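You operate a simulated robot arm through the tools that you are given. There is no shell and no other tool.

The job below is to be done with a simulated robot arm. You get a single attempt, and the scene is never put back.

## Task
Bleed the white wheel's tyre down to the pressure card's figure.
Fine: then chuck on its parking pin, cap on the valve.

The check looks at the end state, three seconds after you hand in, the way a careful person would. Anything else that was tipped, shoved, dropped, spilled or broken makes it a failure. A push-on lid holds only when it is set on centred and level and pressed home; a screw cap is set on level and turned clockwise until tight.

## Robot
A 7-joint arm with a fingered hand, fixed in place. Base frame: the origin is at the foot of the arm, x ahead of it, y to its left, z up; the work surface is at about z = 0.834. Lengths are in m, angles in degrees, forces in N, time in s.
With the tool pointing down near the work surface it reaches from about 0.32 to 0.7 m from the base axis. Its first joint turns from -69.0 to 172.0 degrees. Payload 3.4 kg.
The TCP is the grasp point between the finger pads, 0.025 m short of the fingertips. In the tool frame z runs along the fingers and y along their closing line. Largest opening 0.088 m; the body of the gripper starts 0.029 m behind the TCP. The gripper is a hand of 5 fingers: y runs from the thumb to the fingers, the wrist lies at [-0.013, -0.097, -0.162] in the tool frame, and closing takes about 1.5 s.
Orientation is that of the tool frame in the base frame, as a unit quaternion [w, x, y, z]. With the fingers straight down and the wrist toward the robot, the tool's x, y and z point along [0, 1, 0], [1, 0, 0] and [0, 0, -1] of the base frame.

## Interface
- The arm moves only by the tool step_arm. Its argument "steps" is one flat list of numbers, 7 for each row, row after row: the shift along the tool's x, y, z in m, then the turn, a rotation vector about the tool's x, y, z in degrees, then the closure, from 0 (fully open) to 1 (shut). In form: [x, y, z, ax, ay, az, gripper, x, y, z, ax, ay, az, gripper, ...]. A call has 1 to 20 rows; each row shifts and turns the commanded pose from where the row before left it, along the tool's axes as they then stand. A row lasts 0.2 s, in which the tool goes at most 0.05 m and 8.6 degrees; a call with a longer step from one row to the next is refused whole, and so is a gripper value outside its range. A pose out of reach is approached as far as the arm can. The call stops where the force on the tool passes 40 N (or 10 N more than at its start, if that is more) or the arm is blocked; 0.2 s more then pass. Each finger travels about 0.153 m/s and halts on what it meets, pressing with about 29 N; the grip force reading is that of the motor and also rises with nothing between the fingers. The clock runs only during rows and for 0.2 s after the last one: add rows that do not move to give the fingers time. It gives the time, the measured TCP pose, the force on the tool (base axes), the opening and the grip force at its end, in the units of the frame above (readings bear some noise), with the torque about the TCP (base axes, N m) and any sound that the robot's microphone picked up.
- Cameras (640 x 400 px; columns grow to the right, rows downward): "scene" is fixed at [0.2199, -0.5, 1.3992]; the picture's right is [0.62, -0.79, 0.00], its down [-0.63, -0.50, -0.59] and it looks along [0.47, 0.37, -0.80] (base axes); focal length 246 px, centre (320, 200). "wrist" rides on the gripper at [0.059, -0.079, -0.105] in the tool frame; the picture's right is [-0.73, 0.32, -0.61], its down [-0.62, -0.68, 0.38] and it looks along [-0.29, 0.66, 0.70] (tool axes); focal length 234 px, centre (320, 200). There is no depth. A picture from a camera that has moved, and an enlarged one, comes with that camera's place and axes in the base frame and with its lens.
- grab_frame(camera): a new picture of that camera. The clock stands still meanwhile.
- lift_body(by): slides the trunk up (or, below 0, down) by that many m; the arm rides with it, the base frame stays. It gives what a move gives, with no picture.
- grasp_type(shape): the hand has 5 fingers and takes this shape, open, in about a second: jaw (thumb against the fingers, like two jaws); tri (thumb and two fingers); tip (a fingertip pinch); poke (one finger out to press); point (the index stretched); flat (the hand flat); cup (the hand cupped); fist (a fist). The gripper value then closes the fingers along that shape, each until it touches; the sizes above hold for jaw. It gives what a move gives, with no picture.
- close_up(camera, box): a new picture of the part [left, top, right, bottom] of that camera's present view, enlarged. The clock stands still meanwhile.
- finish_job(): hands the job in; it is judged then, once.

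Places have to be worked out from the pictures, the camera data and where the tool is seen. Open the gripper and draw the arm clear of the work before you hand the job in, unless the task says otherwise.

The tools are called after "Call:" by a JSON object that holds its "op" and its "data". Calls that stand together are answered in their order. step_arm: Moves the arm, as the interface text tells. Its arguments: {"type":"object","properties":{"steps":{"type":"array","items":{"type":"number"}}},"required":["steps"]} The other tools are called the same way: lift_body (by) slides the trunk up or down; grasp_type (shape) gives the hand a shape; grab_frame (camera) takes a picture; close_up (camera, box) takes an enlarged picture of a part of a camera's view; finish_job () hands the job in.

At the start:

```text
t: 0.0
tool_pos: [0.444, -0.3205, 1.1716]
orientation: [0.0, 0.707, 0.707, 0.001]
contact_force: [-1.0, 0.2, -1.4]
moment: [0.01, -0.02, -0.05]
gripper_width: 0.0876
finger_force: 0.0
shape: jaw
trunk travel left (down, up): [-0.65, 0.29]
```

scene: 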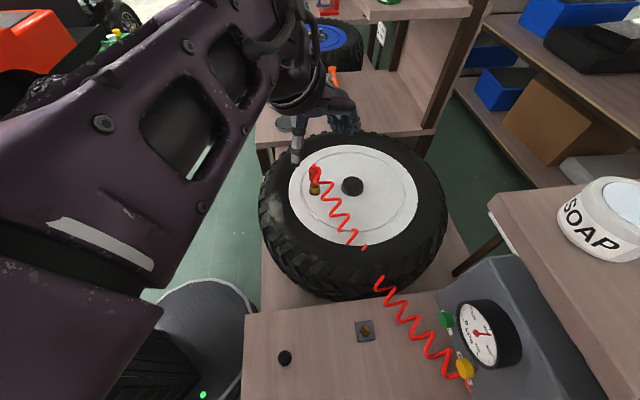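
wrist: 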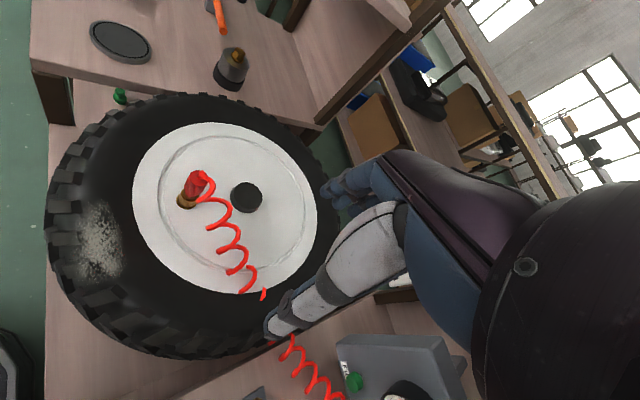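

I start by looking closely at the gauge, the valve, and the table items before moving anything.

Call:
{"op": "close_up", "data": {"camera": "scene", "box": [420, 260, 560, 400]}}

Call:
{"op": "close_up", "data": {"camera": "scene", "box": [260, 130, 420, 260]}}

Call:
{"op": "close_up", "data": {"camera": "scene", "box": [240, 260, 420, 400]}}

Call:
{"op": "close_up", "data": {"camera": "wrist", "box": [30, 0, 330, 220]}}

Call:
{"op": "close_up", "data": {"camera": "scene", "box": [240, 0, 480, 140]}}

```text
2.86 times, centred on (490, 330) of scene
camera zoom: at [0.2199, -0.5, 1.3992], right [0.62, -0.79, 0.0], down [-0.63, -0.5, -0.59], along [0.47, 0.37, -0.8], focal length 701 px, centre (-166, -171)
```

zoom: 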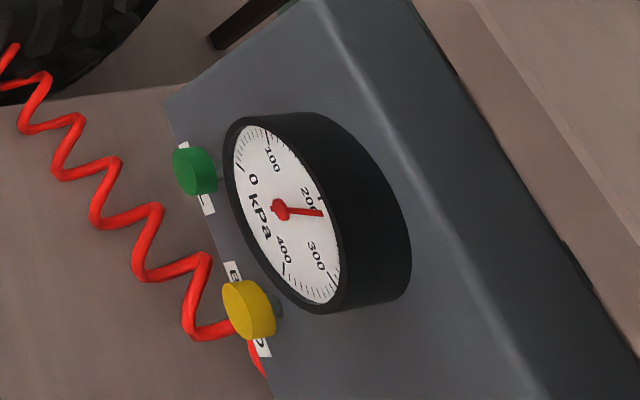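

```text
3.08 times, centred on (340, 195) of scene
camera zoom: at [0.2199, -0.5, 1.3992], right [0.62, -0.79, 0.0], down [-0.63, -0.5, -0.59], along [0.47, 0.37, -0.8], focal length 755 px, centre (258, 215)
```

zoom: 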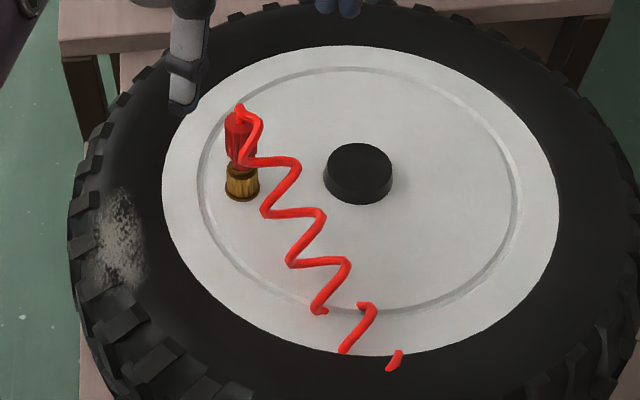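

```text
2.86 times, centred on (330, 330) of scene
camera zoom: at [0.2199, -0.5, 1.3992], right [0.62, -0.79, 0.0], down [-0.63, -0.5, -0.59], along [0.47, 0.37, -0.8], focal length 701 px, centre (291, -171)
```

zoom: 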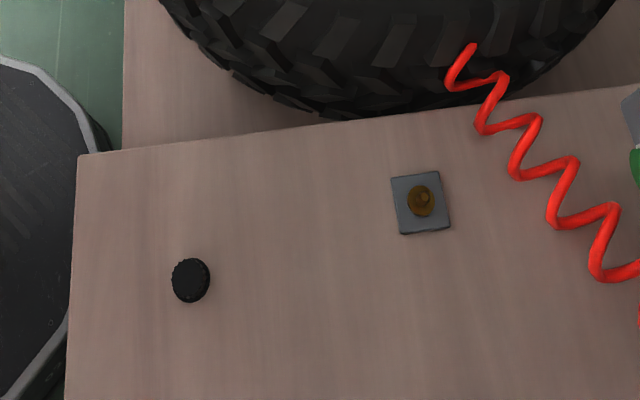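

```text
1.82 times, centred on (180, 110) of wrist
camera zoom: at [0.3649, -0.2616, 1.2761], right [0.32, -0.73, 0.61], down [-0.68, -0.62, -0.38], along [0.66, -0.29, -0.7], focal length 426 px, centre (574, 364)
```

zoom: 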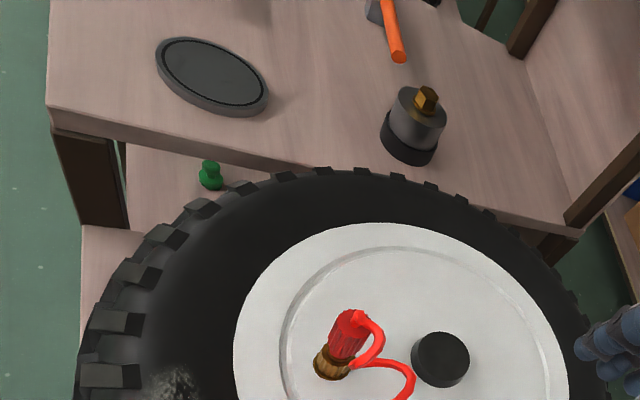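

```text
2.67 times, centred on (360, 70) of scene
camera zoom: at [0.2199, -0.5, 1.3992], right [0.62, -0.79, 0.0], down [-0.63, -0.5, -0.59], along [0.47, 0.37, -0.8], focal length 655 px, centre (213, 547)
```

zoom: 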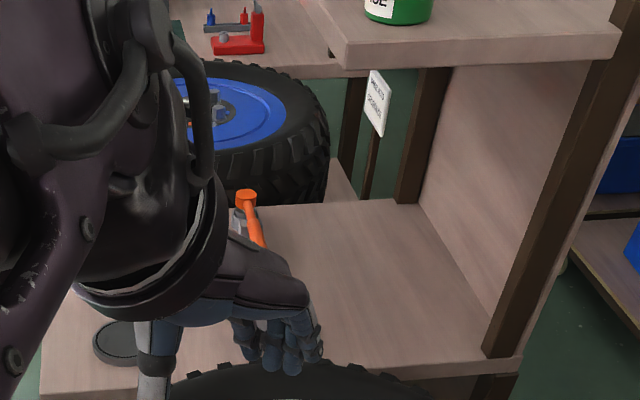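

The gauge reads around 200+ kPa with a green and a yellow button, and there's a card hanging further back. I zoom further on the card, the labels and the parts.

Call:
{"op": "close_up", "data": {"camera": "scene", "box": [365, 20, 405, 55]}}

Call:
{"op": "close_up", "data": {"camera": "scene", "box": [430, 300, 490, 390]}}

Call:
{"op": "close_up", "data": {"camera": "scene", "box": [460, 290, 530, 370]}}

Call:
{"op": "close_up", "data": {"camera": "scene", "box": [345, 310, 385, 350]}}

Call:
{"op": "close_up", "data": {"camera": "scene", "box": [295, 150, 345, 200]}}

Call:
{"op": "close_up", "data": {"camera": "scene", "box": [265, 340, 305, 375]}}

Call:
{"op": "close_up", "data": {"camera": "wrist", "box": [150, 150, 290, 240]}}

Call:
{"op": "close_up", "data": {"camera": "scene", "box": [0, 0, 180, 110]}}

```text
11.43 times, centred on (385, 38) of scene
camera zoom: at [0.2199, -0.5, 1.3992], right [0.62, -0.79, 0.0], down [-0.63, -0.5, -0.59], along [0.47, 0.37, -0.8], focal length 2806 px, centre (-423, 2057)
```

zoom: 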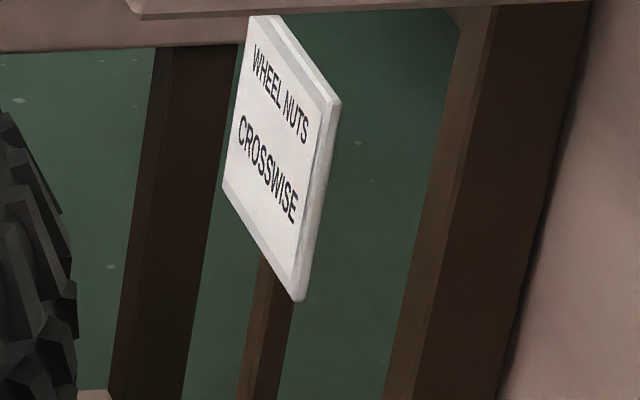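

```text
4.44 times, centred on (460, 345) of scene
camera zoom: at [0.2199, -0.5, 1.3992], right [0.62, -0.79, 0.0], down [-0.63, -0.5, -0.59], along [0.47, 0.37, -0.8], focal length 1091 px, centre (-302, -444)
```

zoom: 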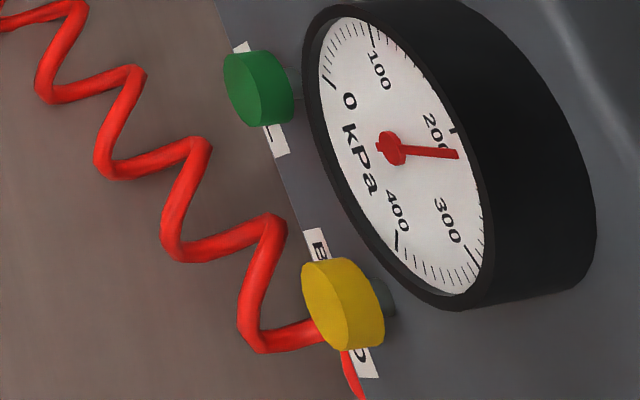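

```text
5.00 times, centred on (495, 330) of scene
camera zoom: at [0.2199, -0.5, 1.3992], right [0.62, -0.79, 0.0], down [-0.63, -0.5, -0.59], along [0.47, 0.37, -0.8], focal length 1227 px, centre (-555, -450)
```

zoom: 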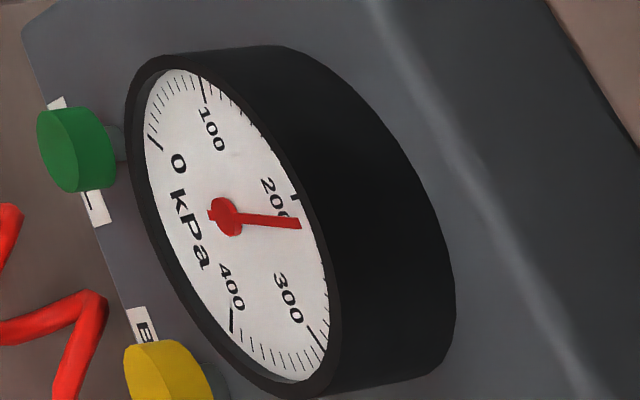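

```text
10.00 times, centred on (365, 330) of scene
camera zoom: at [0.2199, -0.5, 1.3992], right [0.62, -0.79, 0.0], down [-0.63, -0.5, -0.59], along [0.47, 0.37, -0.8], focal length 2455 px, centre (-130, -1100)
```

zoom: 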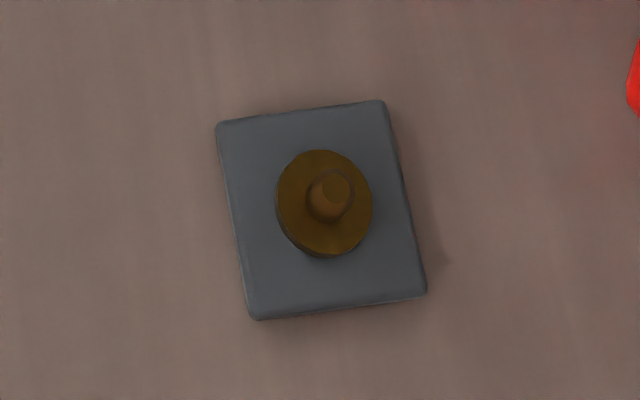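

```text
8.00 times, centred on (320, 175) of scene
camera zoom: at [0.2199, -0.5, 1.3992], right [0.62, -0.79, 0.0], down [-0.63, -0.5, -0.59], along [0.47, 0.37, -0.8], focal length 1964 px, centre (320, 400)
```

zoom: 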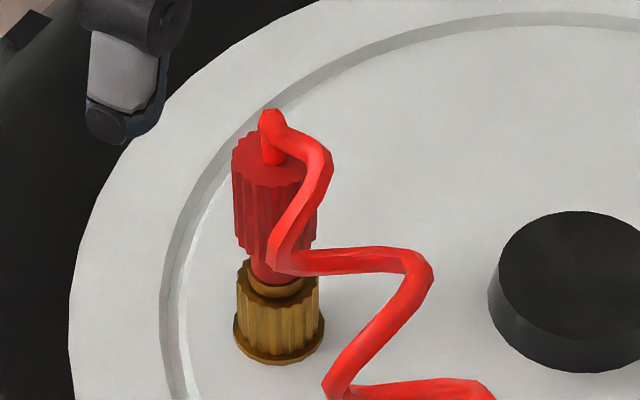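

```text
11.43 times, centred on (285, 358) of scene
camera zoom: at [0.2199, -0.5, 1.3992], right [0.62, -0.79, 0.0], down [-0.63, -0.5, -0.59], along [0.47, 0.37, -0.8], focal length 2806 px, centre (720, -1600)
```

zoom: 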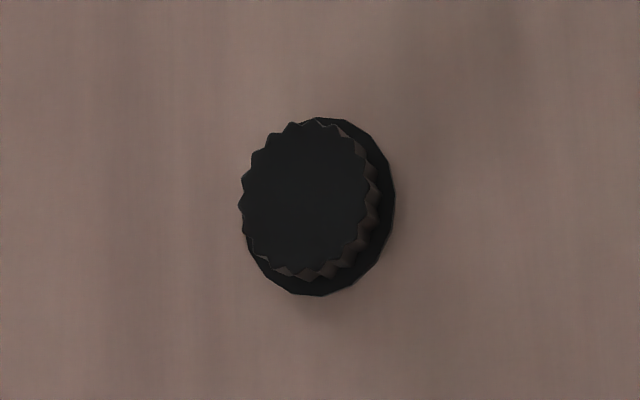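

```text
4.44 times, centred on (220, 195) of wrist
camera zoom: at [0.3649, -0.2616, 1.2761], right [0.32, -0.73, 0.61], down [-0.68, -0.62, -0.38], along [0.66, -0.29, -0.7], focal length 1041 px, centre (764, 222)
```

zoom: 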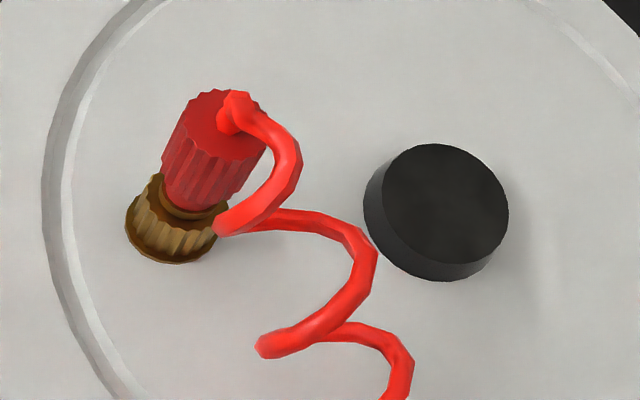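

```text
3.56 times, centred on (90, 55) of scene
camera zoom: at [0.2199, -0.5, 1.3992], right [0.62, -0.79, 0.0], down [-0.63, -0.5, -0.59], along [0.47, 0.37, -0.8], focal length 873 px, centre (1138, 716)
```

zoom: 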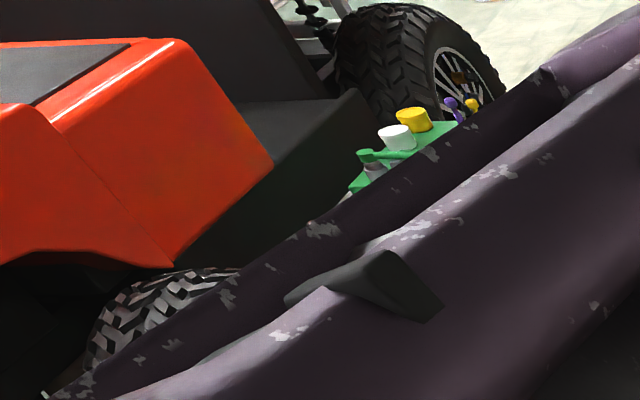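

The hanging card only says "WHEEL NUTS CROSSWISE", so it isn't the pressure card. I look at the rest of both views for the pressure card before moving.

Call:
{"op": "close_up", "data": {"camera": "wrist", "box": [320, 0, 640, 200]}}

Call:
{"op": "close_up", "data": {"camera": "wrist", "box": [200, 300, 500, 400]}}

Call:
{"op": "close_up", "data": {"camera": "scene", "box": [440, 0, 640, 200]}}

Call:
{"op": "close_up", "data": {"camera": "scene", "box": [300, 0, 440, 60]}}

```text
2.00 times, centred on (480, 100) of wrist
camera zoom: at [0.3649, -0.2616, 1.2761], right [0.32, -0.73, 0.61], down [-0.68, -0.62, -0.38], along [0.66, -0.29, -0.7], focal length 468 px, centre (0, 400)
```

zoom: 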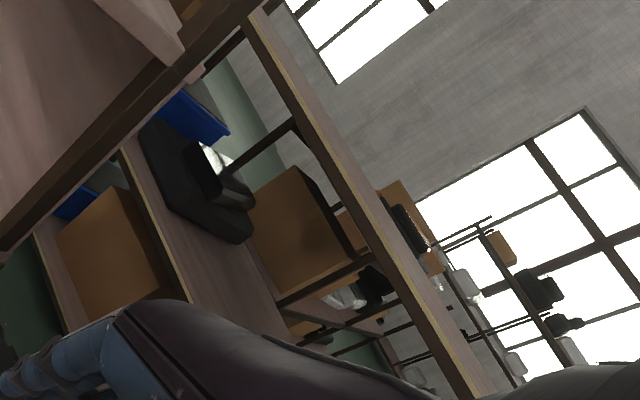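

```text
2.13 times, centred on (350, 350) of wrist
camera zoom: at [0.3649, -0.2616, 1.2761], right [0.32, -0.73, 0.61], down [-0.68, -0.62, -0.38], along [0.66, -0.29, -0.7], focal length 500 px, centre (256, -120)
```

zoom: 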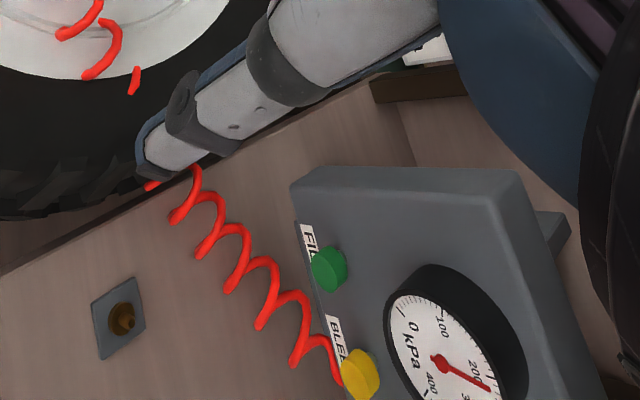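

```text
2.00 times, centred on (540, 100) of scene
camera zoom: at [0.2199, -0.5, 1.3992], right [0.62, -0.79, 0.0], down [-0.63, -0.5, -0.59], along [0.47, 0.37, -0.8], focal length 491 px, centre (-120, 400)
```

zoom: 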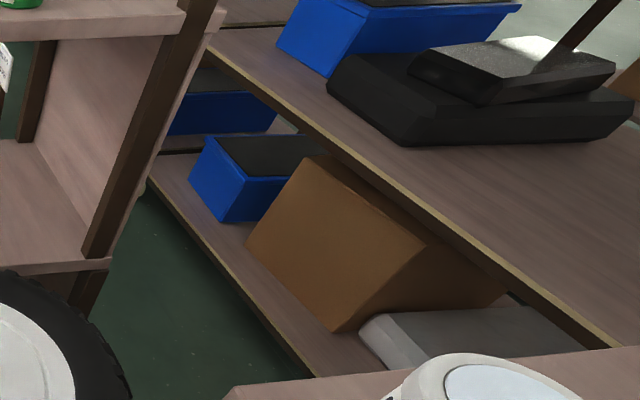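

```text
4.57 times, centred on (370, 30) of scene
camera zoom: at [0.2199, -0.5, 1.3992], right [0.62, -0.79, 0.0], down [-0.63, -0.5, -0.59], along [0.47, 0.37, -0.8], focal length 1122 px, centre (91, 977)
```

zoom: 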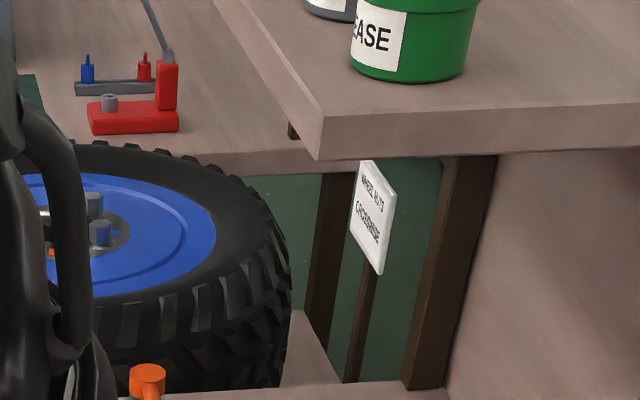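

FILL is green, BLEED is yellow; the pressure card isn't visible yet. I raise the trunk for clearance and then swing the wrist camera around to find it.

Call:
{"op": "lift_body", "data": {"by": 0.15}}

Call:
{"op": "step_arm", "data": {"steps": [0, 0, 0, 0, 0, -8, 0, 0, 0, 0, 0, 0, -8, 0, 0, 0, 0, 0, 0, -8, 0, 0, 0, 0, 0, 0, -8, 0, 0, 0, 0, 0, 0, -8, 0]}}

Call:
{"op": "grab_frame", "data": {"camera": "wrist"}}

Call:
{"op": "grab_frame", "data": {"camera": "scene"}}

```text
t: 1.8
tool_pos: [0.444, -0.3216, 1.3219]
orientation: [0.0, 0.707, 0.707, 0.0]
contact_force: [-0.1, 0.0, 0.3]
moment: [0.01, 0.02, 0.02]
gripper_width: 0.0878
finger_force: 0.0
shape: jaw
trunk travel left (down, up): [-0.8, 0.14]
```

```text
t: 3.0
tool_pos: [0.4442, -0.3209, 1.3218]
orientation: [0.001, 0.421, 0.907, 0.001]
contact_force: [0.5, 0.8, 0.1]
moment: [0.01, -0.01, -0.03]
gripper_width: 0.0878
finger_force: 0.1
shape: jaw
trunk travel left (down, up): [-0.8, 0.14]
```

```text
taken
camera wrist: at [0.346, -0.3266, 1.4257], right [0.71, -0.35, 0.61], down [-0.12, -0.92, -0.38], along [0.69, 0.2, -0.69], focal length 234 px, centre (320, 200)
```

wrist: 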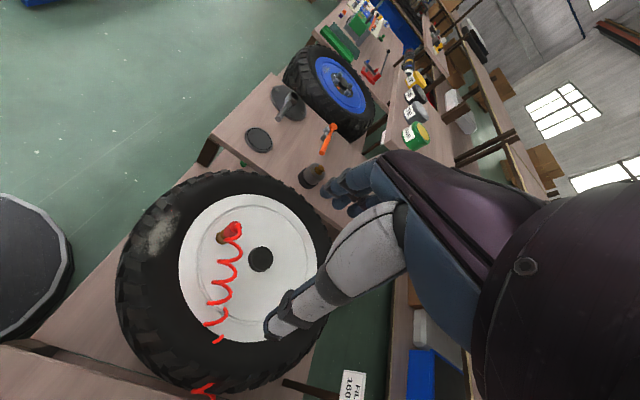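

```text
taken
```

scene: 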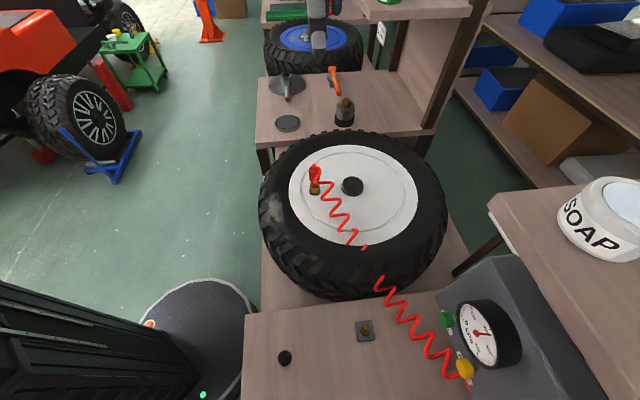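

A card shows at the bottom of the wrist view near (352,385). I zoom in on it.

Call:
{"op": "close_up", "data": {"camera": "wrist", "box": [310, 350, 390, 400]}}

Call:
{"op": "step_arm", "data": {"steps": [0, 0, 0, 0, 0, 8, 0, 0, 0, 0, 0, 0, 8, 0]}}

Call:
{"op": "grab_frame", "data": {"camera": "wrist"}}

```text
8.00 times, centred on (350, 375) of wrist
camera zoom: at [0.346, -0.3266, 1.4257], right [0.71, -0.35, 0.61], down [-0.12, -0.92, -0.38], along [0.69, 0.2, -0.69], focal length 1873 px, centre (80, -1200)
```

zoom: 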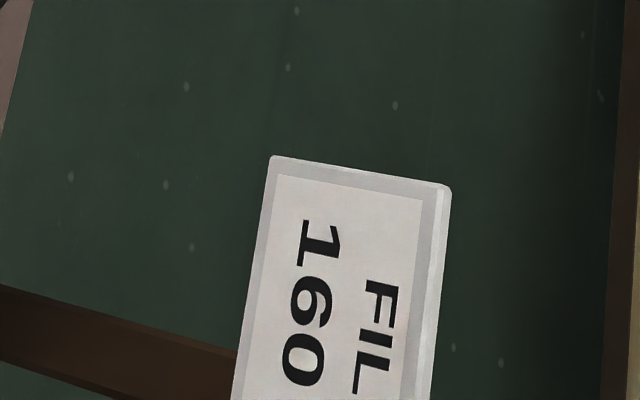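

```text
t: 3.5
tool_pos: [0.4427, -0.321, 1.3208]
orientation: [0.0, 0.546, 0.838, -0.001]
contact_force: [-0.1, 0.6, 0.0]
moment: [0.06, 0.0, -0.01]
gripper_width: 0.0876
finger_force: 0.1
shape: jaw
trunk travel left (down, up): [-0.8, 0.14]
```

```text
taken
camera wrist: at [0.3476, -0.2985, 1.4263], right [0.59, -0.53, 0.61], down [-0.37, -0.85, -0.38], along [0.72, 0.0, -0.7], focal length 234 px, centre (320, 200)
```

wrist: 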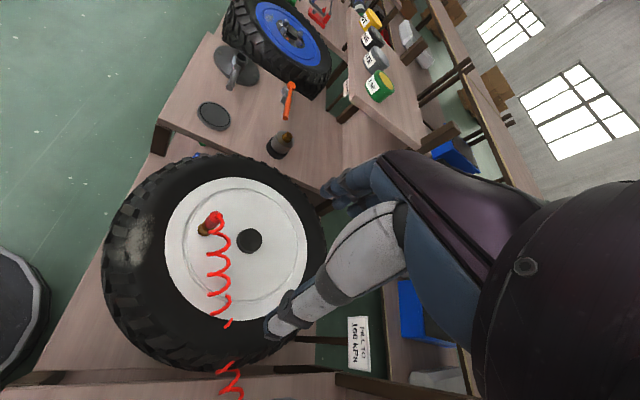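

The card is now fully in view; I zoom to read the figure, and also examine the gauge and the other objects.

Call:
{"op": "close_up", "data": {"camera": "wrist", "box": [330, 305, 390, 385]}}

Call:
{"op": "close_up", "data": {"camera": "wrist", "box": [330, 60, 430, 140]}}

Call:
{"op": "close_up", "data": {"camera": "scene", "box": [370, 10, 400, 60]}}

```text
5.00 times, centred on (360, 345) of wrist
camera zoom: at [0.3476, -0.2985, 1.4263], right [0.59, -0.53, 0.61], down [-0.37, -0.85, -0.38], along [0.72, 0.0, -0.7], focal length 1171 px, centre (120, -525)
```

zoom: 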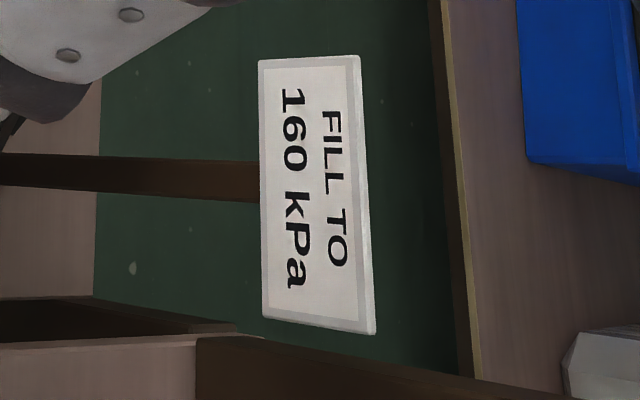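

```text
5.00 times, centred on (380, 100) of wrist
camera zoom: at [0.3476, -0.2985, 1.4263], right [0.59, -0.53, 0.61], down [-0.37, -0.85, -0.38], along [0.72, 0.0, -0.7], focal length 1171 px, centre (20, 700)
```

zoom: 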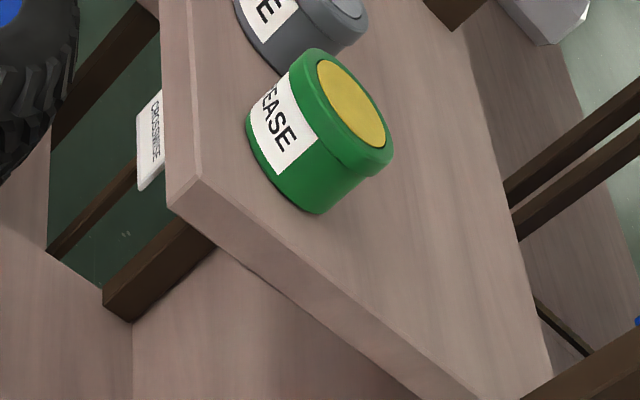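

```text
8.00 times, centred on (385, 35) of scene
camera zoom: at [0.2199, -0.5, 1.3992], right [0.62, -0.79, 0.0], down [-0.63, -0.5, -0.59], along [0.47, 0.37, -0.8], focal length 1964 px, centre (-200, 1520)
```

zoom: 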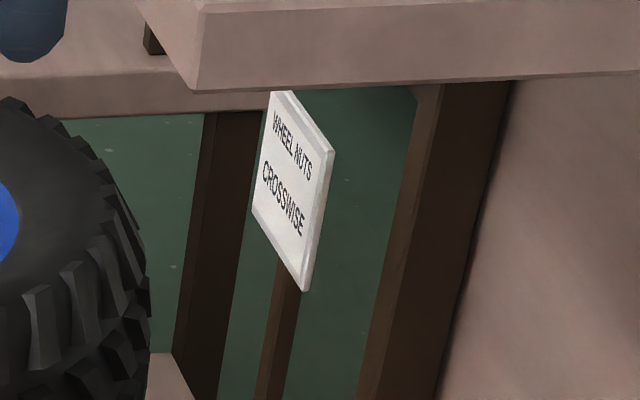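

The card reads "FILL TO 160 kPa", so the target is 160 kPa. I now turn the wrist camera toward the gauge console to measure the buttons and the dial.

Call:
{"op": "step_arm", "data": {"steps": [0, 0, 0, 0, 0, 8.14, 0, 0, 0, 0, 0, 0, 8.14, 0, 0, 0, 0, 0, 0, 8.14, 0, 0, 0, 0, 0, 0, 8.14, 0, 0, 0, 0, 0, 0, 8.14, 0, 0, 0, 0, 0, 0, 8.14, 0, 0, 0, 0, 0, 0, 8.14, 0]}}

Call:
{"op": "grab_frame", "data": {"camera": "wrist"}}

```text
t: 5.2
tool_pos: [0.4436, -0.3205, 1.3225]
orientation: [0.001, 0.879, 0.477, 0.001]
contact_force: [0.5, 0.7, -0.7]
moment: [-0.05, -0.01, -0.01]
gripper_width: 0.0877
finger_force: 0.0
shape: jaw
trunk travel left (down, up): [-0.8, 0.14]
```

```text
taken
camera wrist: at [0.4102, -0.227, 1.4259], right [-0.13, -0.78, 0.61], down [-0.91, -0.15, -0.38], along [0.39, -0.6, -0.69], focal length 234 px, centre (320, 200)
```

wrist: 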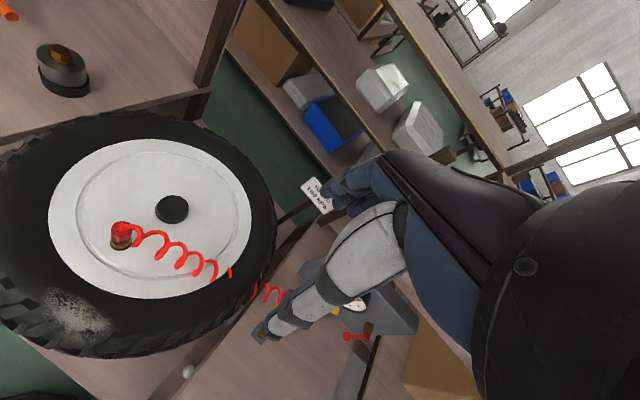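

Target 160 kPa; triangulation puts green at about (0.436,-0.62,0.91), yellow at about (0.387,-0.68,0.905) on a near-vertical panel. I form the poke hand here in free space and look at it from the wrist camera.

Call:
{"op": "grasp_type", "data": {"shape": "poke"}}

Call:
{"op": "grab_frame", "data": {"camera": "wrist"}}

Call:
{"op": "grab_frame", "data": {"camera": "scene"}}

```text
t: 6.0
tool_pos: [0.4428, -0.3211, 1.3209]
orientation: [0.0, 0.878, 0.478, 0.0]
contact_force: [-0.4, -0.3, 0.0]
moment: [0.03, -0.02, 0.0]
gripper_width: 0.0001
finger_force: 0.2
shape: poke
trunk travel left (down, up): [-0.8, 0.14]
```

```text
taken
camera wrist: at [0.4096, -0.2283, 1.426], right [-0.12, -0.79, 0.61], down [-0.91, -0.15, -0.38], along [0.39, -0.6, -0.7], focal length 234 px, centre (320, 200)
```

wrist: 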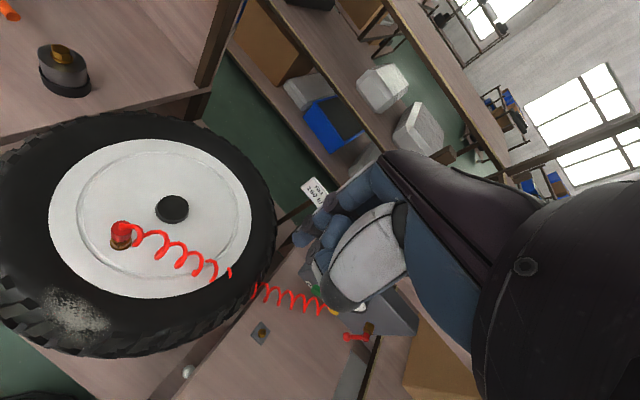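

```text
taken
```

scene: 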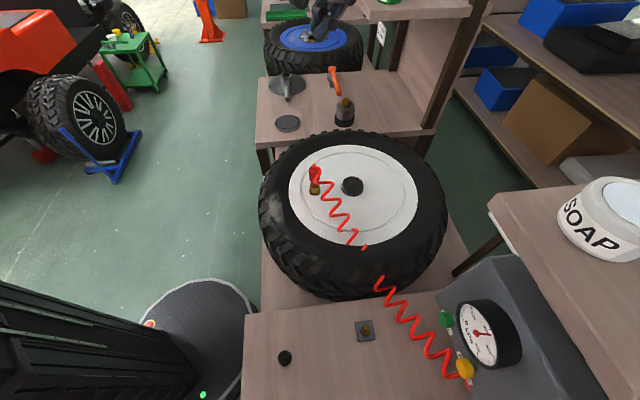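

The hand is now in the poke shape. I zoom on the hand in both cameras to find the poking fingertip, and on the newly seen objects near the console.

Call:
{"op": "close_up", "data": {"camera": "wrist", "box": [270, 160, 430, 320]}}

Call:
{"op": "close_up", "data": {"camera": "scene", "box": [280, 0, 370, 56]}}

Call:
{"op": "close_up", "data": {"camera": "wrist", "box": [180, 260, 420, 400]}}

Call:
{"op": "close_up", "data": {"camera": "scene", "box": [250, 60, 390, 150]}}

```text
2.50 times, centred on (350, 240) of wrist
camera zoom: at [0.4096, -0.2283, 1.426], right [-0.12, -0.79, 0.61], down [-0.91, -0.15, -0.38], along [0.39, -0.6, -0.7], focal length 585 px, centre (245, 100)
```

zoom: 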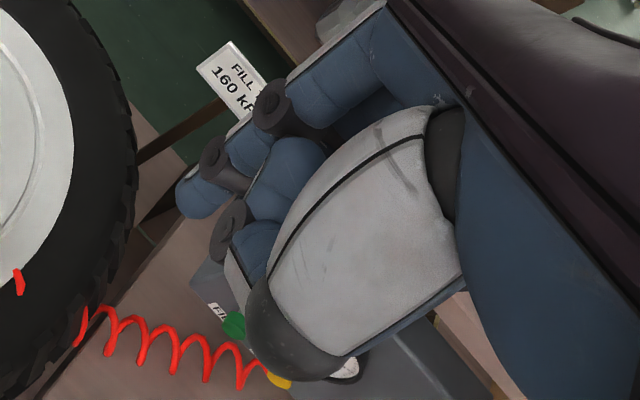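

```text
7.11 times, centred on (325, 28) of scene
camera zoom: at [0.2199, -0.5, 1.3992], right [0.62, -0.79, 0.0], down [-0.63, -0.5, -0.59], along [0.47, 0.37, -0.8], focal length 1746 px, centre (284, 1423)
```

zoom: 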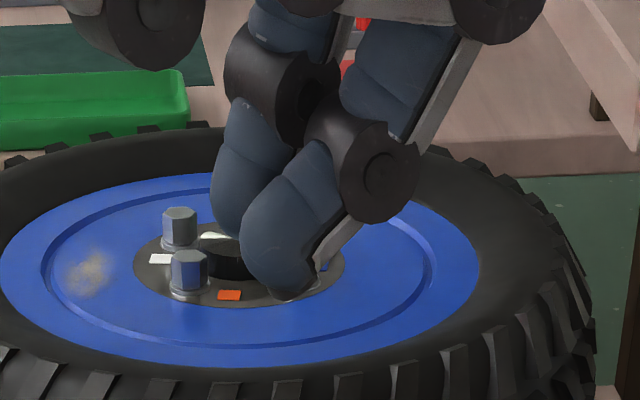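

```text
2.67 times, centred on (300, 330) of wrist
camera zoom: at [0.4096, -0.2283, 1.426], right [-0.12, -0.79, 0.61], down [-0.91, -0.15, -0.38], along [0.39, -0.6, -0.7], focal length 624 px, centre (373, -147)
```

zoom: 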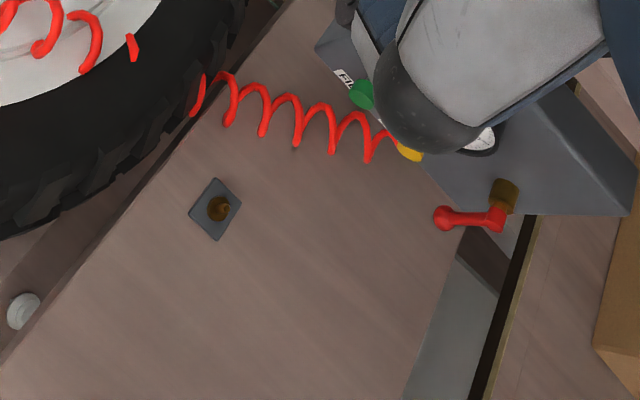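

```text
4.44 times, centred on (320, 105) of scene
camera zoom: at [0.2199, -0.5, 1.3992], right [0.62, -0.79, 0.0], down [-0.63, -0.5, -0.59], along [0.47, 0.37, -0.8], focal length 1091 px, centre (320, 622)
```

zoom: 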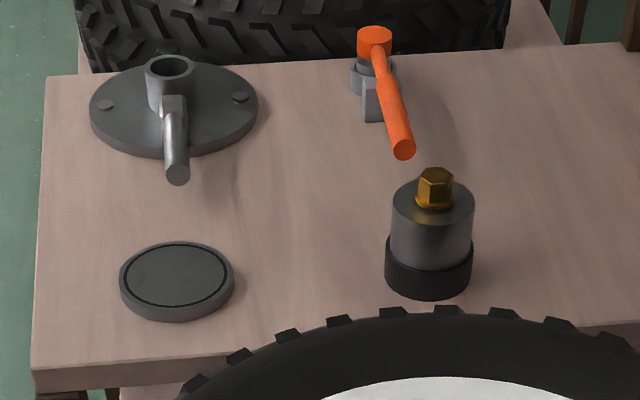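

The poking fingertip triangulates to about 0.03 m beyond the TCP along tool z. I yaw and shift toward the console at height, pitch the tool outward 45°, and then look.

Call:
{"op": "step_arm", "data": {"steps": [0, 0, 0, 0, 0, 7.33, 0, 0, 0, 0, 0, 0, 7.33, 0, 0, 0, 0, 0, 0, 7.33, 0, -0.039, 0.0233, 0, 0, 0, 0, 0, -0.039, 0.0233, 0, 0, 0, 0, 0, -0.039, 0.0233, 0, 0, 0, 0, 0, -0.039, 0.0233, 0, 0, 0, 0, 0, -0.039, 0.0233, 0, 0, 0, 0, 0, -0.039, 0.0233, 0, 0, 0, 0, 0, -0.039, 0.0233, 0, 0, 0, 0, 0, 0, 0, 0, -7.5, 0, 0, 0, 0, 0, 0, -7.5, 0, 0, 0, 0, 0, 0, -7.5, 0, 0, 0, 0, 0, 0, -7.5, 0, 0, 0, 0, 0, 0, -7.5, 0, 0, 0, 0, 0, 0, -7.5, 0, 0, 0]}}

Call:
{"op": "grab_frame", "data": {"camera": "wrist"}}

Call:
{"op": "grab_frame", "data": {"camera": "scene"}}

```text
t: 9.4
tool_pos: [0.3129, -0.611, 1.3203]
orientation: [0.365, 0.881, 0.278, 0.116]
contact_force: [-0.4, 1.2, -0.4]
moment: [0.0, 0.01, -0.02]
gripper_width: 0.0
finger_force: 0.0
shape: poke
trunk travel left (down, up): [-0.8, 0.14]
```

```text
taken
camera wrist: at [0.2872, -0.4703, 1.339], right [-0.71, -0.25, 0.66], down [-0.63, -0.19, -0.75], along [0.31, -0.95, -0.03], focal length 234 px, centre (320, 200)
```

wrist: 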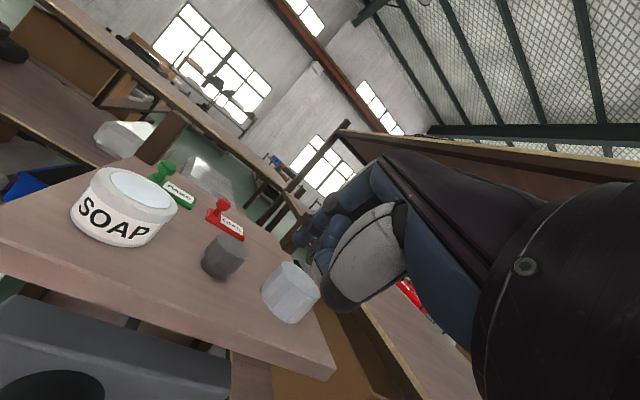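

```text
taken
```

scene: 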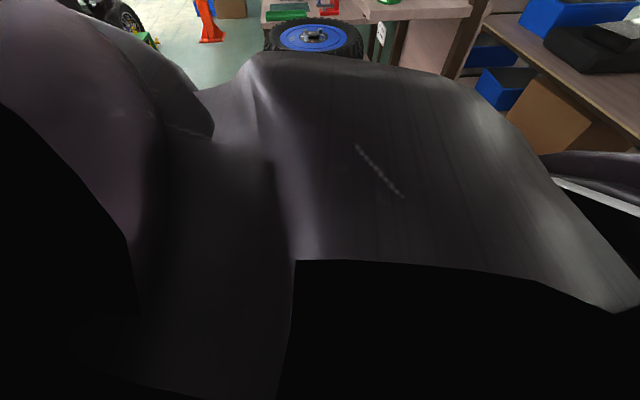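

The arm is close to the scene camera at this height, so the view is blocked. I lower the trunk back by 0.15 m (fingertip to about z=1.15) and look again.

Call:
{"op": "lift_body", "data": {"by": -0.15}}

Call:
{"op": "grab_frame", "data": {"camera": "wrist"}}

Call:
{"op": "grab_frame", "data": {"camera": "scene"}}

```text
t: 11.2
tool_pos: [0.313, -0.6104, 1.1708]
orientation: [0.364, 0.881, 0.279, 0.116]
contact_force: [0.7, -0.7, -0.1]
moment: [0.01, 0.02, 0.01]
gripper_width: 0.0
finger_force: 0.1
shape: poke
trunk travel left (down, up): [-0.65, 0.29]
```

```text
taken
camera wrist: at [0.2875, -0.47, 1.1894], right [-0.71, -0.25, 0.66], down [-0.63, -0.19, -0.75], along [0.31, -0.95, -0.03], focal length 234 px, centre (320, 200)
```

wrist: 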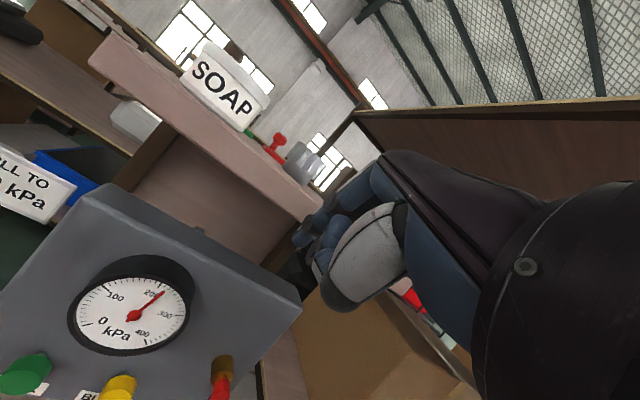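

```text
taken
```

scene: 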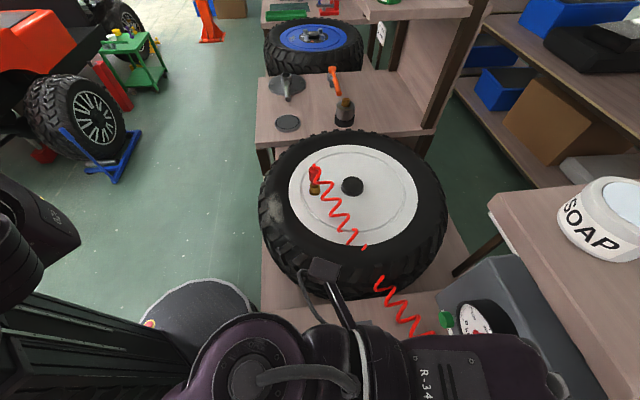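

The wrist camera now sees the panel nearly square-on; the gauge and buttons are readable. I zoom in on the gauge and the buttons.

Call:
{"op": "close_up", "data": {"camera": "wrist", "box": [60, 250, 200, 360]}}

Call:
{"op": "close_up", "data": {"camera": "wrist", "box": [0, 320, 260, 400]}}

```text
3.64 times, centred on (130, 305) of wrist
camera zoom: at [0.2875, -0.47, 1.1894], right [-0.71, -0.25, 0.66], down [-0.63, -0.19, -0.75], along [0.31, -0.95, -0.03], focal length 852 px, centre (1011, -182)
```

zoom: 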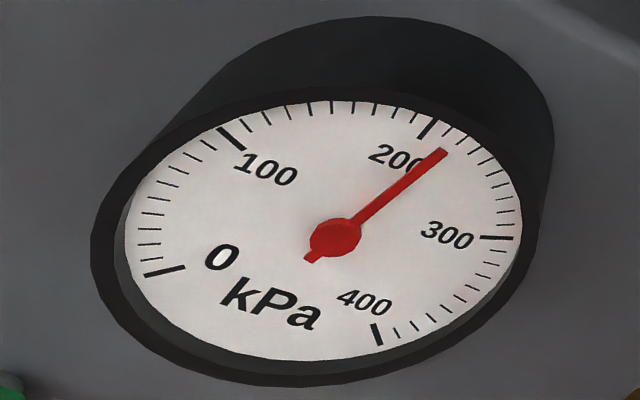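

```text
2.46 times, centred on (130, 360) of wrist
camera zoom: at [0.2875, -0.47, 1.1894], right [-0.71, -0.25, 0.66], down [-0.63, -0.19, -0.75], along [0.31, -0.95, -0.03], focal length 576 px, centre (788, -194)
```

zoom: 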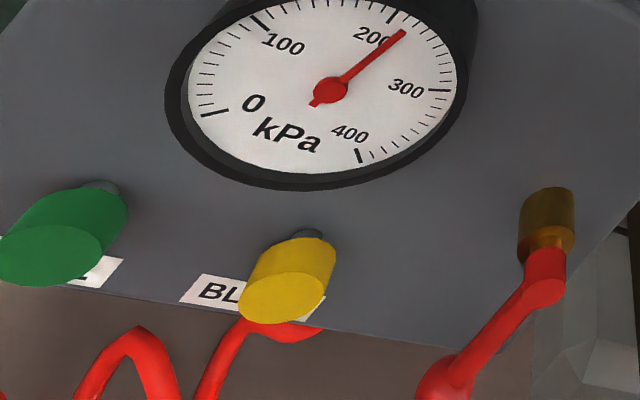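

Gauge reads about 210 kPa (10 kPa ticks). Yellow's face is at about (0.385,-0.683,0.892) and a red lever end at about (0.315,-0.704,0.907), so I'll turn the heading to -70° to keep the other fingers clear of that lever, lower to z≈1.0 and look.

Call:
{"op": "step_arm", "data": {"steps": [0, 0, 0, 0, -5.3, 5.3, 0, 0, 0, 0, 0, -5.3, 5.3, 0, 0, -0.03, 0.03, 0, 0, 0, 0, 0, -0.03, 0.03, 0, 0, 0, 0, 0, -0.03, 0.03, 0, 0, 0, 0, 0, -0.03, 0.03, 0, 0, 0, 0]}}

Call:
{"op": "grab_frame", "data": {"camera": "wrist"}}

Call:
{"op": "grab_frame", "data": {"camera": "scene"}}

```text
t: 12.6
tool_pos: [0.3155, -0.612, 0.9998]
orientation: [0.375, 0.911, 0.161, 0.066]
contact_force: [-0.7, -0.5, 0.0]
moment: [-0.04, 0.01, -0.04]
gripper_width: 0.0001
finger_force: 0.1
shape: poke
trunk travel left (down, up): [-0.65, 0.29]
```

```text
taken
camera wrist: at [0.3267, -0.4692, 1.0188], right [-0.75, -0.06, 0.66], down [-0.66, -0.01, -0.75], along [0.06, -1.0, -0.03], focal length 234 px, centre (320, 200)
```

wrist: 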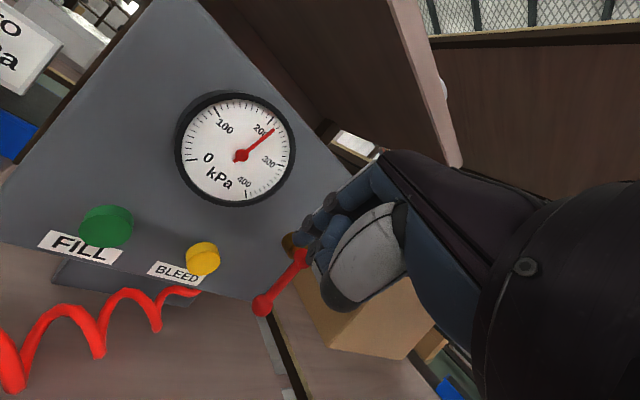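

```text
taken
```

scene: 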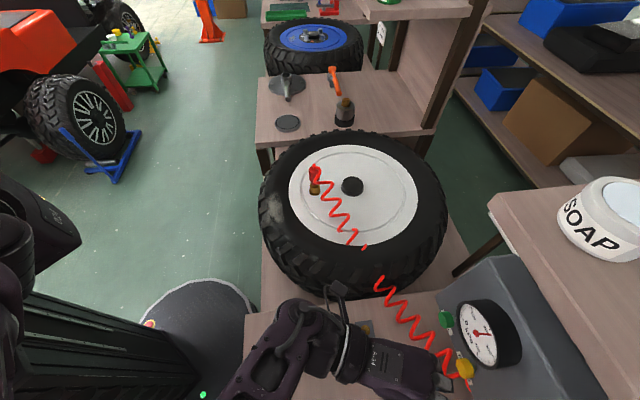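

Both cameras agree on yellow at about (0.386,-0.684,0.894). I move the fingertip to about 5 cm in front of it, along the panel normal, and check alignment.

Call:
{"op": "step_arm", "data": {"steps": [0.0046, -0.015, 0.026, 0, 0, 0, 0, 0.0046, -0.015, 0.026, 0, 0, 0, 0, 0.0046, -0.015, 0.026, 0, 0, 0, 0, 0, 0, 0, 0, 0, 0, 0]}}

Call:
{"op": "grab_frame", "data": {"camera": "wrist"}}

Call:
{"op": "close_up", "data": {"camera": "scene", "box": [340, 280, 540, 400]}}

```text
t: 13.6
tool_pos: [0.3352, -0.6282, 0.9131]
orientation: [0.376, 0.91, 0.16, 0.066]
contact_force: [-0.4, -0.7, -0.2]
moment: [0.04, 0.02, -0.03]
gripper_width: 0.0
finger_force: 0.1
shape: poke
trunk travel left (down, up): [-0.65, 0.29]
```

```text
taken
camera wrist: at [0.3468, -0.4857, 0.9323], right [-0.75, -0.06, 0.66], down [-0.66, -0.02, -0.75], along [0.06, -1.0, -0.03], focal length 234 px, centre (320, 200)
```

wrist: 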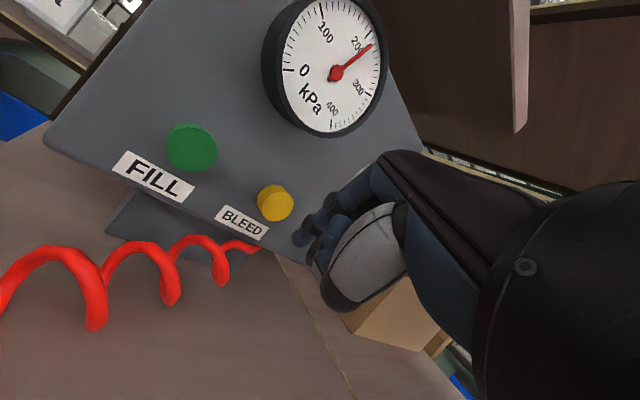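

```text
3.20 times, centred on (440, 340) of scene
camera zoom: at [0.2199, -0.5, 1.3992], right [0.62, -0.79, 0.0], down [-0.63, -0.5, -0.59], along [0.47, 0.37, -0.8], focal length 786 px, centre (-64, -248)
```

zoom: 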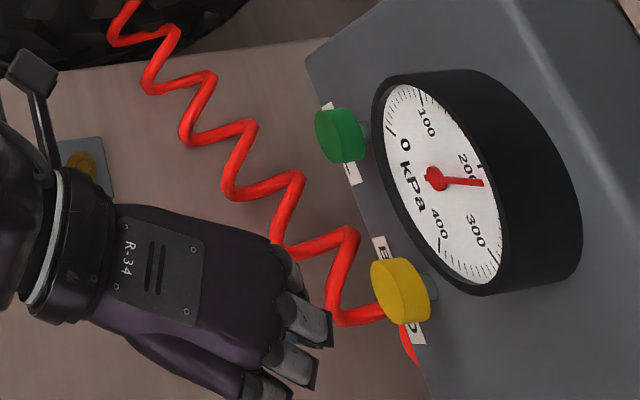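

The tip at about (0.350,-0.648,0.896) is lined up with yellow at about (0.385,-0.684,0.898) along the panel normal. I advance 3.6 cm and check the gap.

Call:
{"op": "step_arm", "data": {"steps": [0.0053, 0.0076, 0.0076, 0, 0, 0, 0, 0.0053, 0.0076, 0.0076, 0, 0, 0, 0, 0.0053, 0.0076, 0.0076, 0, 0, 0, 0, 0, 0, 0, 0, 0, 0, 0]}}

Call:
{"op": "grab_frame", "data": {"camera": "wrist"}}

Call:
{"op": "close_up", "data": {"camera": "scene", "box": [400, 280, 540, 400]}}

```text
t: 14.6
tool_pos: [0.3613, -0.6516, 0.9139]
orientation: [0.377, 0.91, 0.161, 0.067]
contact_force: [0.4, -0.6, 0.4]
moment: [-0.02, 0.0, -0.01]
gripper_width: 0.0001
finger_force: 0.1
shape: poke
trunk travel left (down, up): [-0.65, 0.29]
```

```text
taken
camera wrist: at [0.372, -0.5098, 0.9327], right [-0.75, -0.06, 0.66], down [-0.66, -0.02, -0.75], along [0.06, -1.0, -0.03], focal length 234 px, centre (320, 200)
```

wrist: 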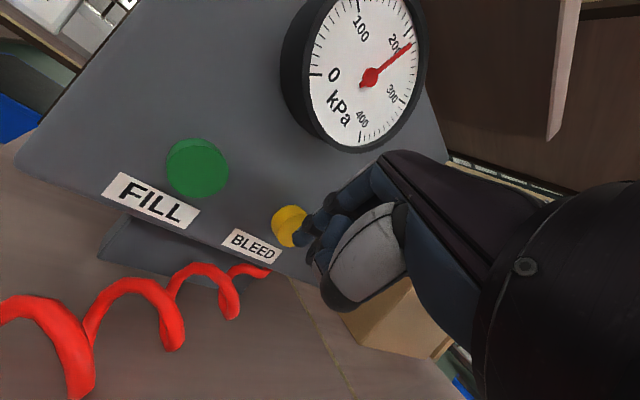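

```text
3.33 times, centred on (470, 340) of scene
camera zoom: at [0.2199, -0.5, 1.3992], right [0.62, -0.79, 0.0], down [-0.63, -0.5, -0.59], along [0.47, 0.37, -0.8], focal length 818 px, centre (-180, -267)
```

zoom: 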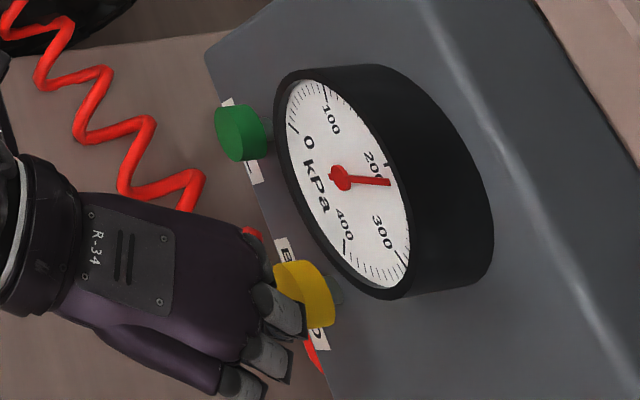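

The gap is now about a centimetre. I zoom in on the fingertip against the button and on the gauge.

Call:
{"op": "close_up", "data": {"camera": "wrist", "box": [240, 170, 380, 280]}}

Call:
{"op": "close_up", "data": {"camera": "wrist", "box": [270, 0, 430, 160]}}

```text
3.64 times, centred on (310, 225) of wrist
camera zoom: at [0.372, -0.5098, 0.9327], right [-0.75, -0.06, 0.66], down [-0.66, -0.02, -0.75], along [0.06, -1.0, -0.03], focal length 852 px, centre (356, 109)
```

zoom: 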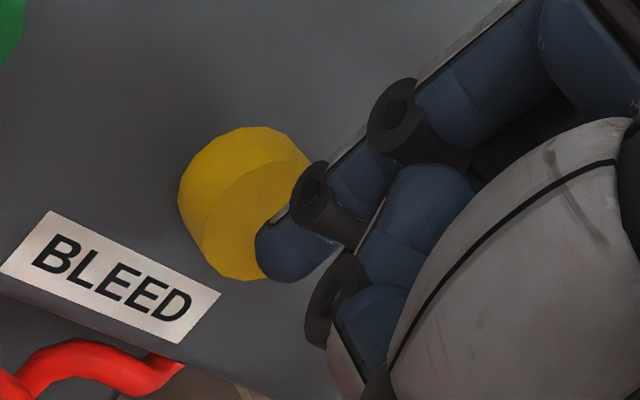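

```text
2.50 times, centred on (350, 80) of wrist
camera zoom: at [0.372, -0.5098, 0.9327], right [-0.75, -0.06, 0.66], down [-0.66, -0.02, -0.75], along [0.06, -1.0, -0.03], focal length 585 px, centre (245, 500)
```

zoom: 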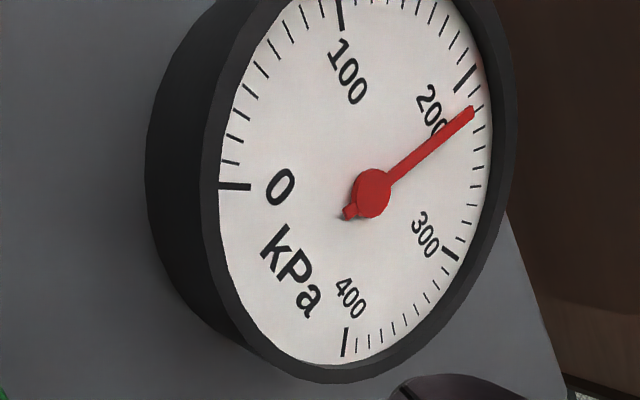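

The fingertip overlaps the button centre nicely and the pressure reads about 215 kPa. I advance in 3 mm steps to find contact.

Call:
{"op": "step_arm", "data": {"steps": [0.0013, 0.0019, 0.0019, 0, 0, 0, 0, 0.0013, 0.0019, 0.0019, 0, 0, 0, 0, 0.0013, 0.0019, 0.0019, 0, 0, 0, 0]}}

Call:
{"op": "close_up", "data": {"camera": "wrist", "box": [240, 170, 380, 280]}}

Call:
{"op": "close_up", "data": {"camera": "wrist", "box": [290, 0, 450, 160]}}

```text
t: 15.4
tool_pos: [0.3675, -0.6593, 0.9148]
orientation: [0.377, 0.91, 0.161, 0.067]
contact_force: [-0.7, 1.5, -1.3]
moment: [0.03, 0.01, 0.01]
gripper_width: 0.0001
finger_force: 0.0
shape: poke
trunk travel left (down, up): [-0.65, 0.29]
```

```text
3.64 times, centred on (310, 225) of wrist
camera zoom: at [0.3785, -0.5162, 0.9326], right [-0.75, -0.06, 0.66], down [-0.66, -0.02, -0.75], along [0.06, -1.0, -0.03], focal length 852 px, centre (356, 109)
```

zoom: 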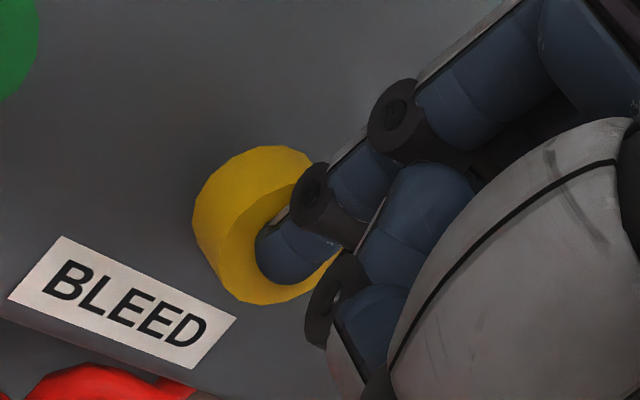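

```text
2.50 times, centred on (370, 80) of wrist
camera zoom: at [0.3785, -0.5162, 0.9326], right [-0.75, -0.06, 0.66], down [-0.66, -0.02, -0.75], along [0.06, -1.0, -0.03], focal length 585 px, centre (195, 500)
```

zoom: 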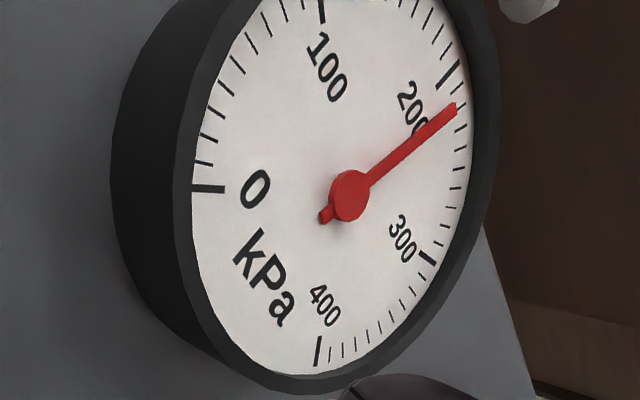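

Possible first contact (about 2 N). I press 2 mm further twice and check force, sound and the gauge.

Call:
{"op": "step_arm", "data": {"steps": [0.0009, 0.0013, 0.0013, 0, 0, 0, 0, 0.0009, 0.0013, 0.0013, 0, 0, 0, 0]}}

Call:
{"op": "close_up", "data": {"camera": "wrist", "box": [290, 0, 450, 160]}}

```text
t: 16.0
tool_pos: [0.37, -0.6597, 0.9143]
orientation: [0.377, 0.91, 0.161, 0.065]
contact_force: [-1.6, 2.2, 0.7]
moment: [0.05, 0.02, 0.0]
gripper_width: 0.0003
finger_force: 0.0
shape: poke
trunk travel left (down, up): [-0.65, 0.29]
heard: click
```

```text
2.50 times, centred on (370, 80) of wrist
camera zoom: at [0.3809, -0.5186, 0.9327], right [-0.75, -0.06, 0.66], down [-0.66, -0.02, -0.75], along [0.06, -1.0, -0.03], focal length 585 px, centre (195, 500)
```

zoom: 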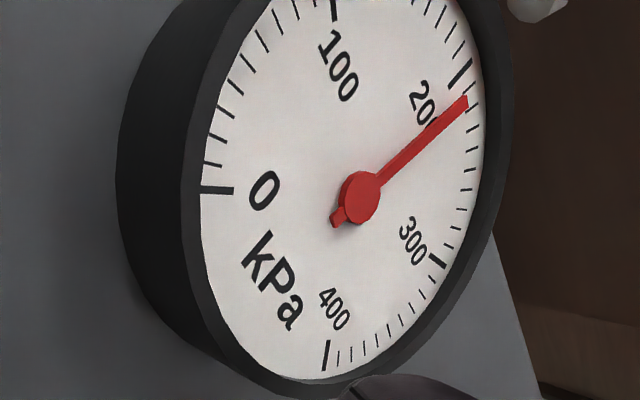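

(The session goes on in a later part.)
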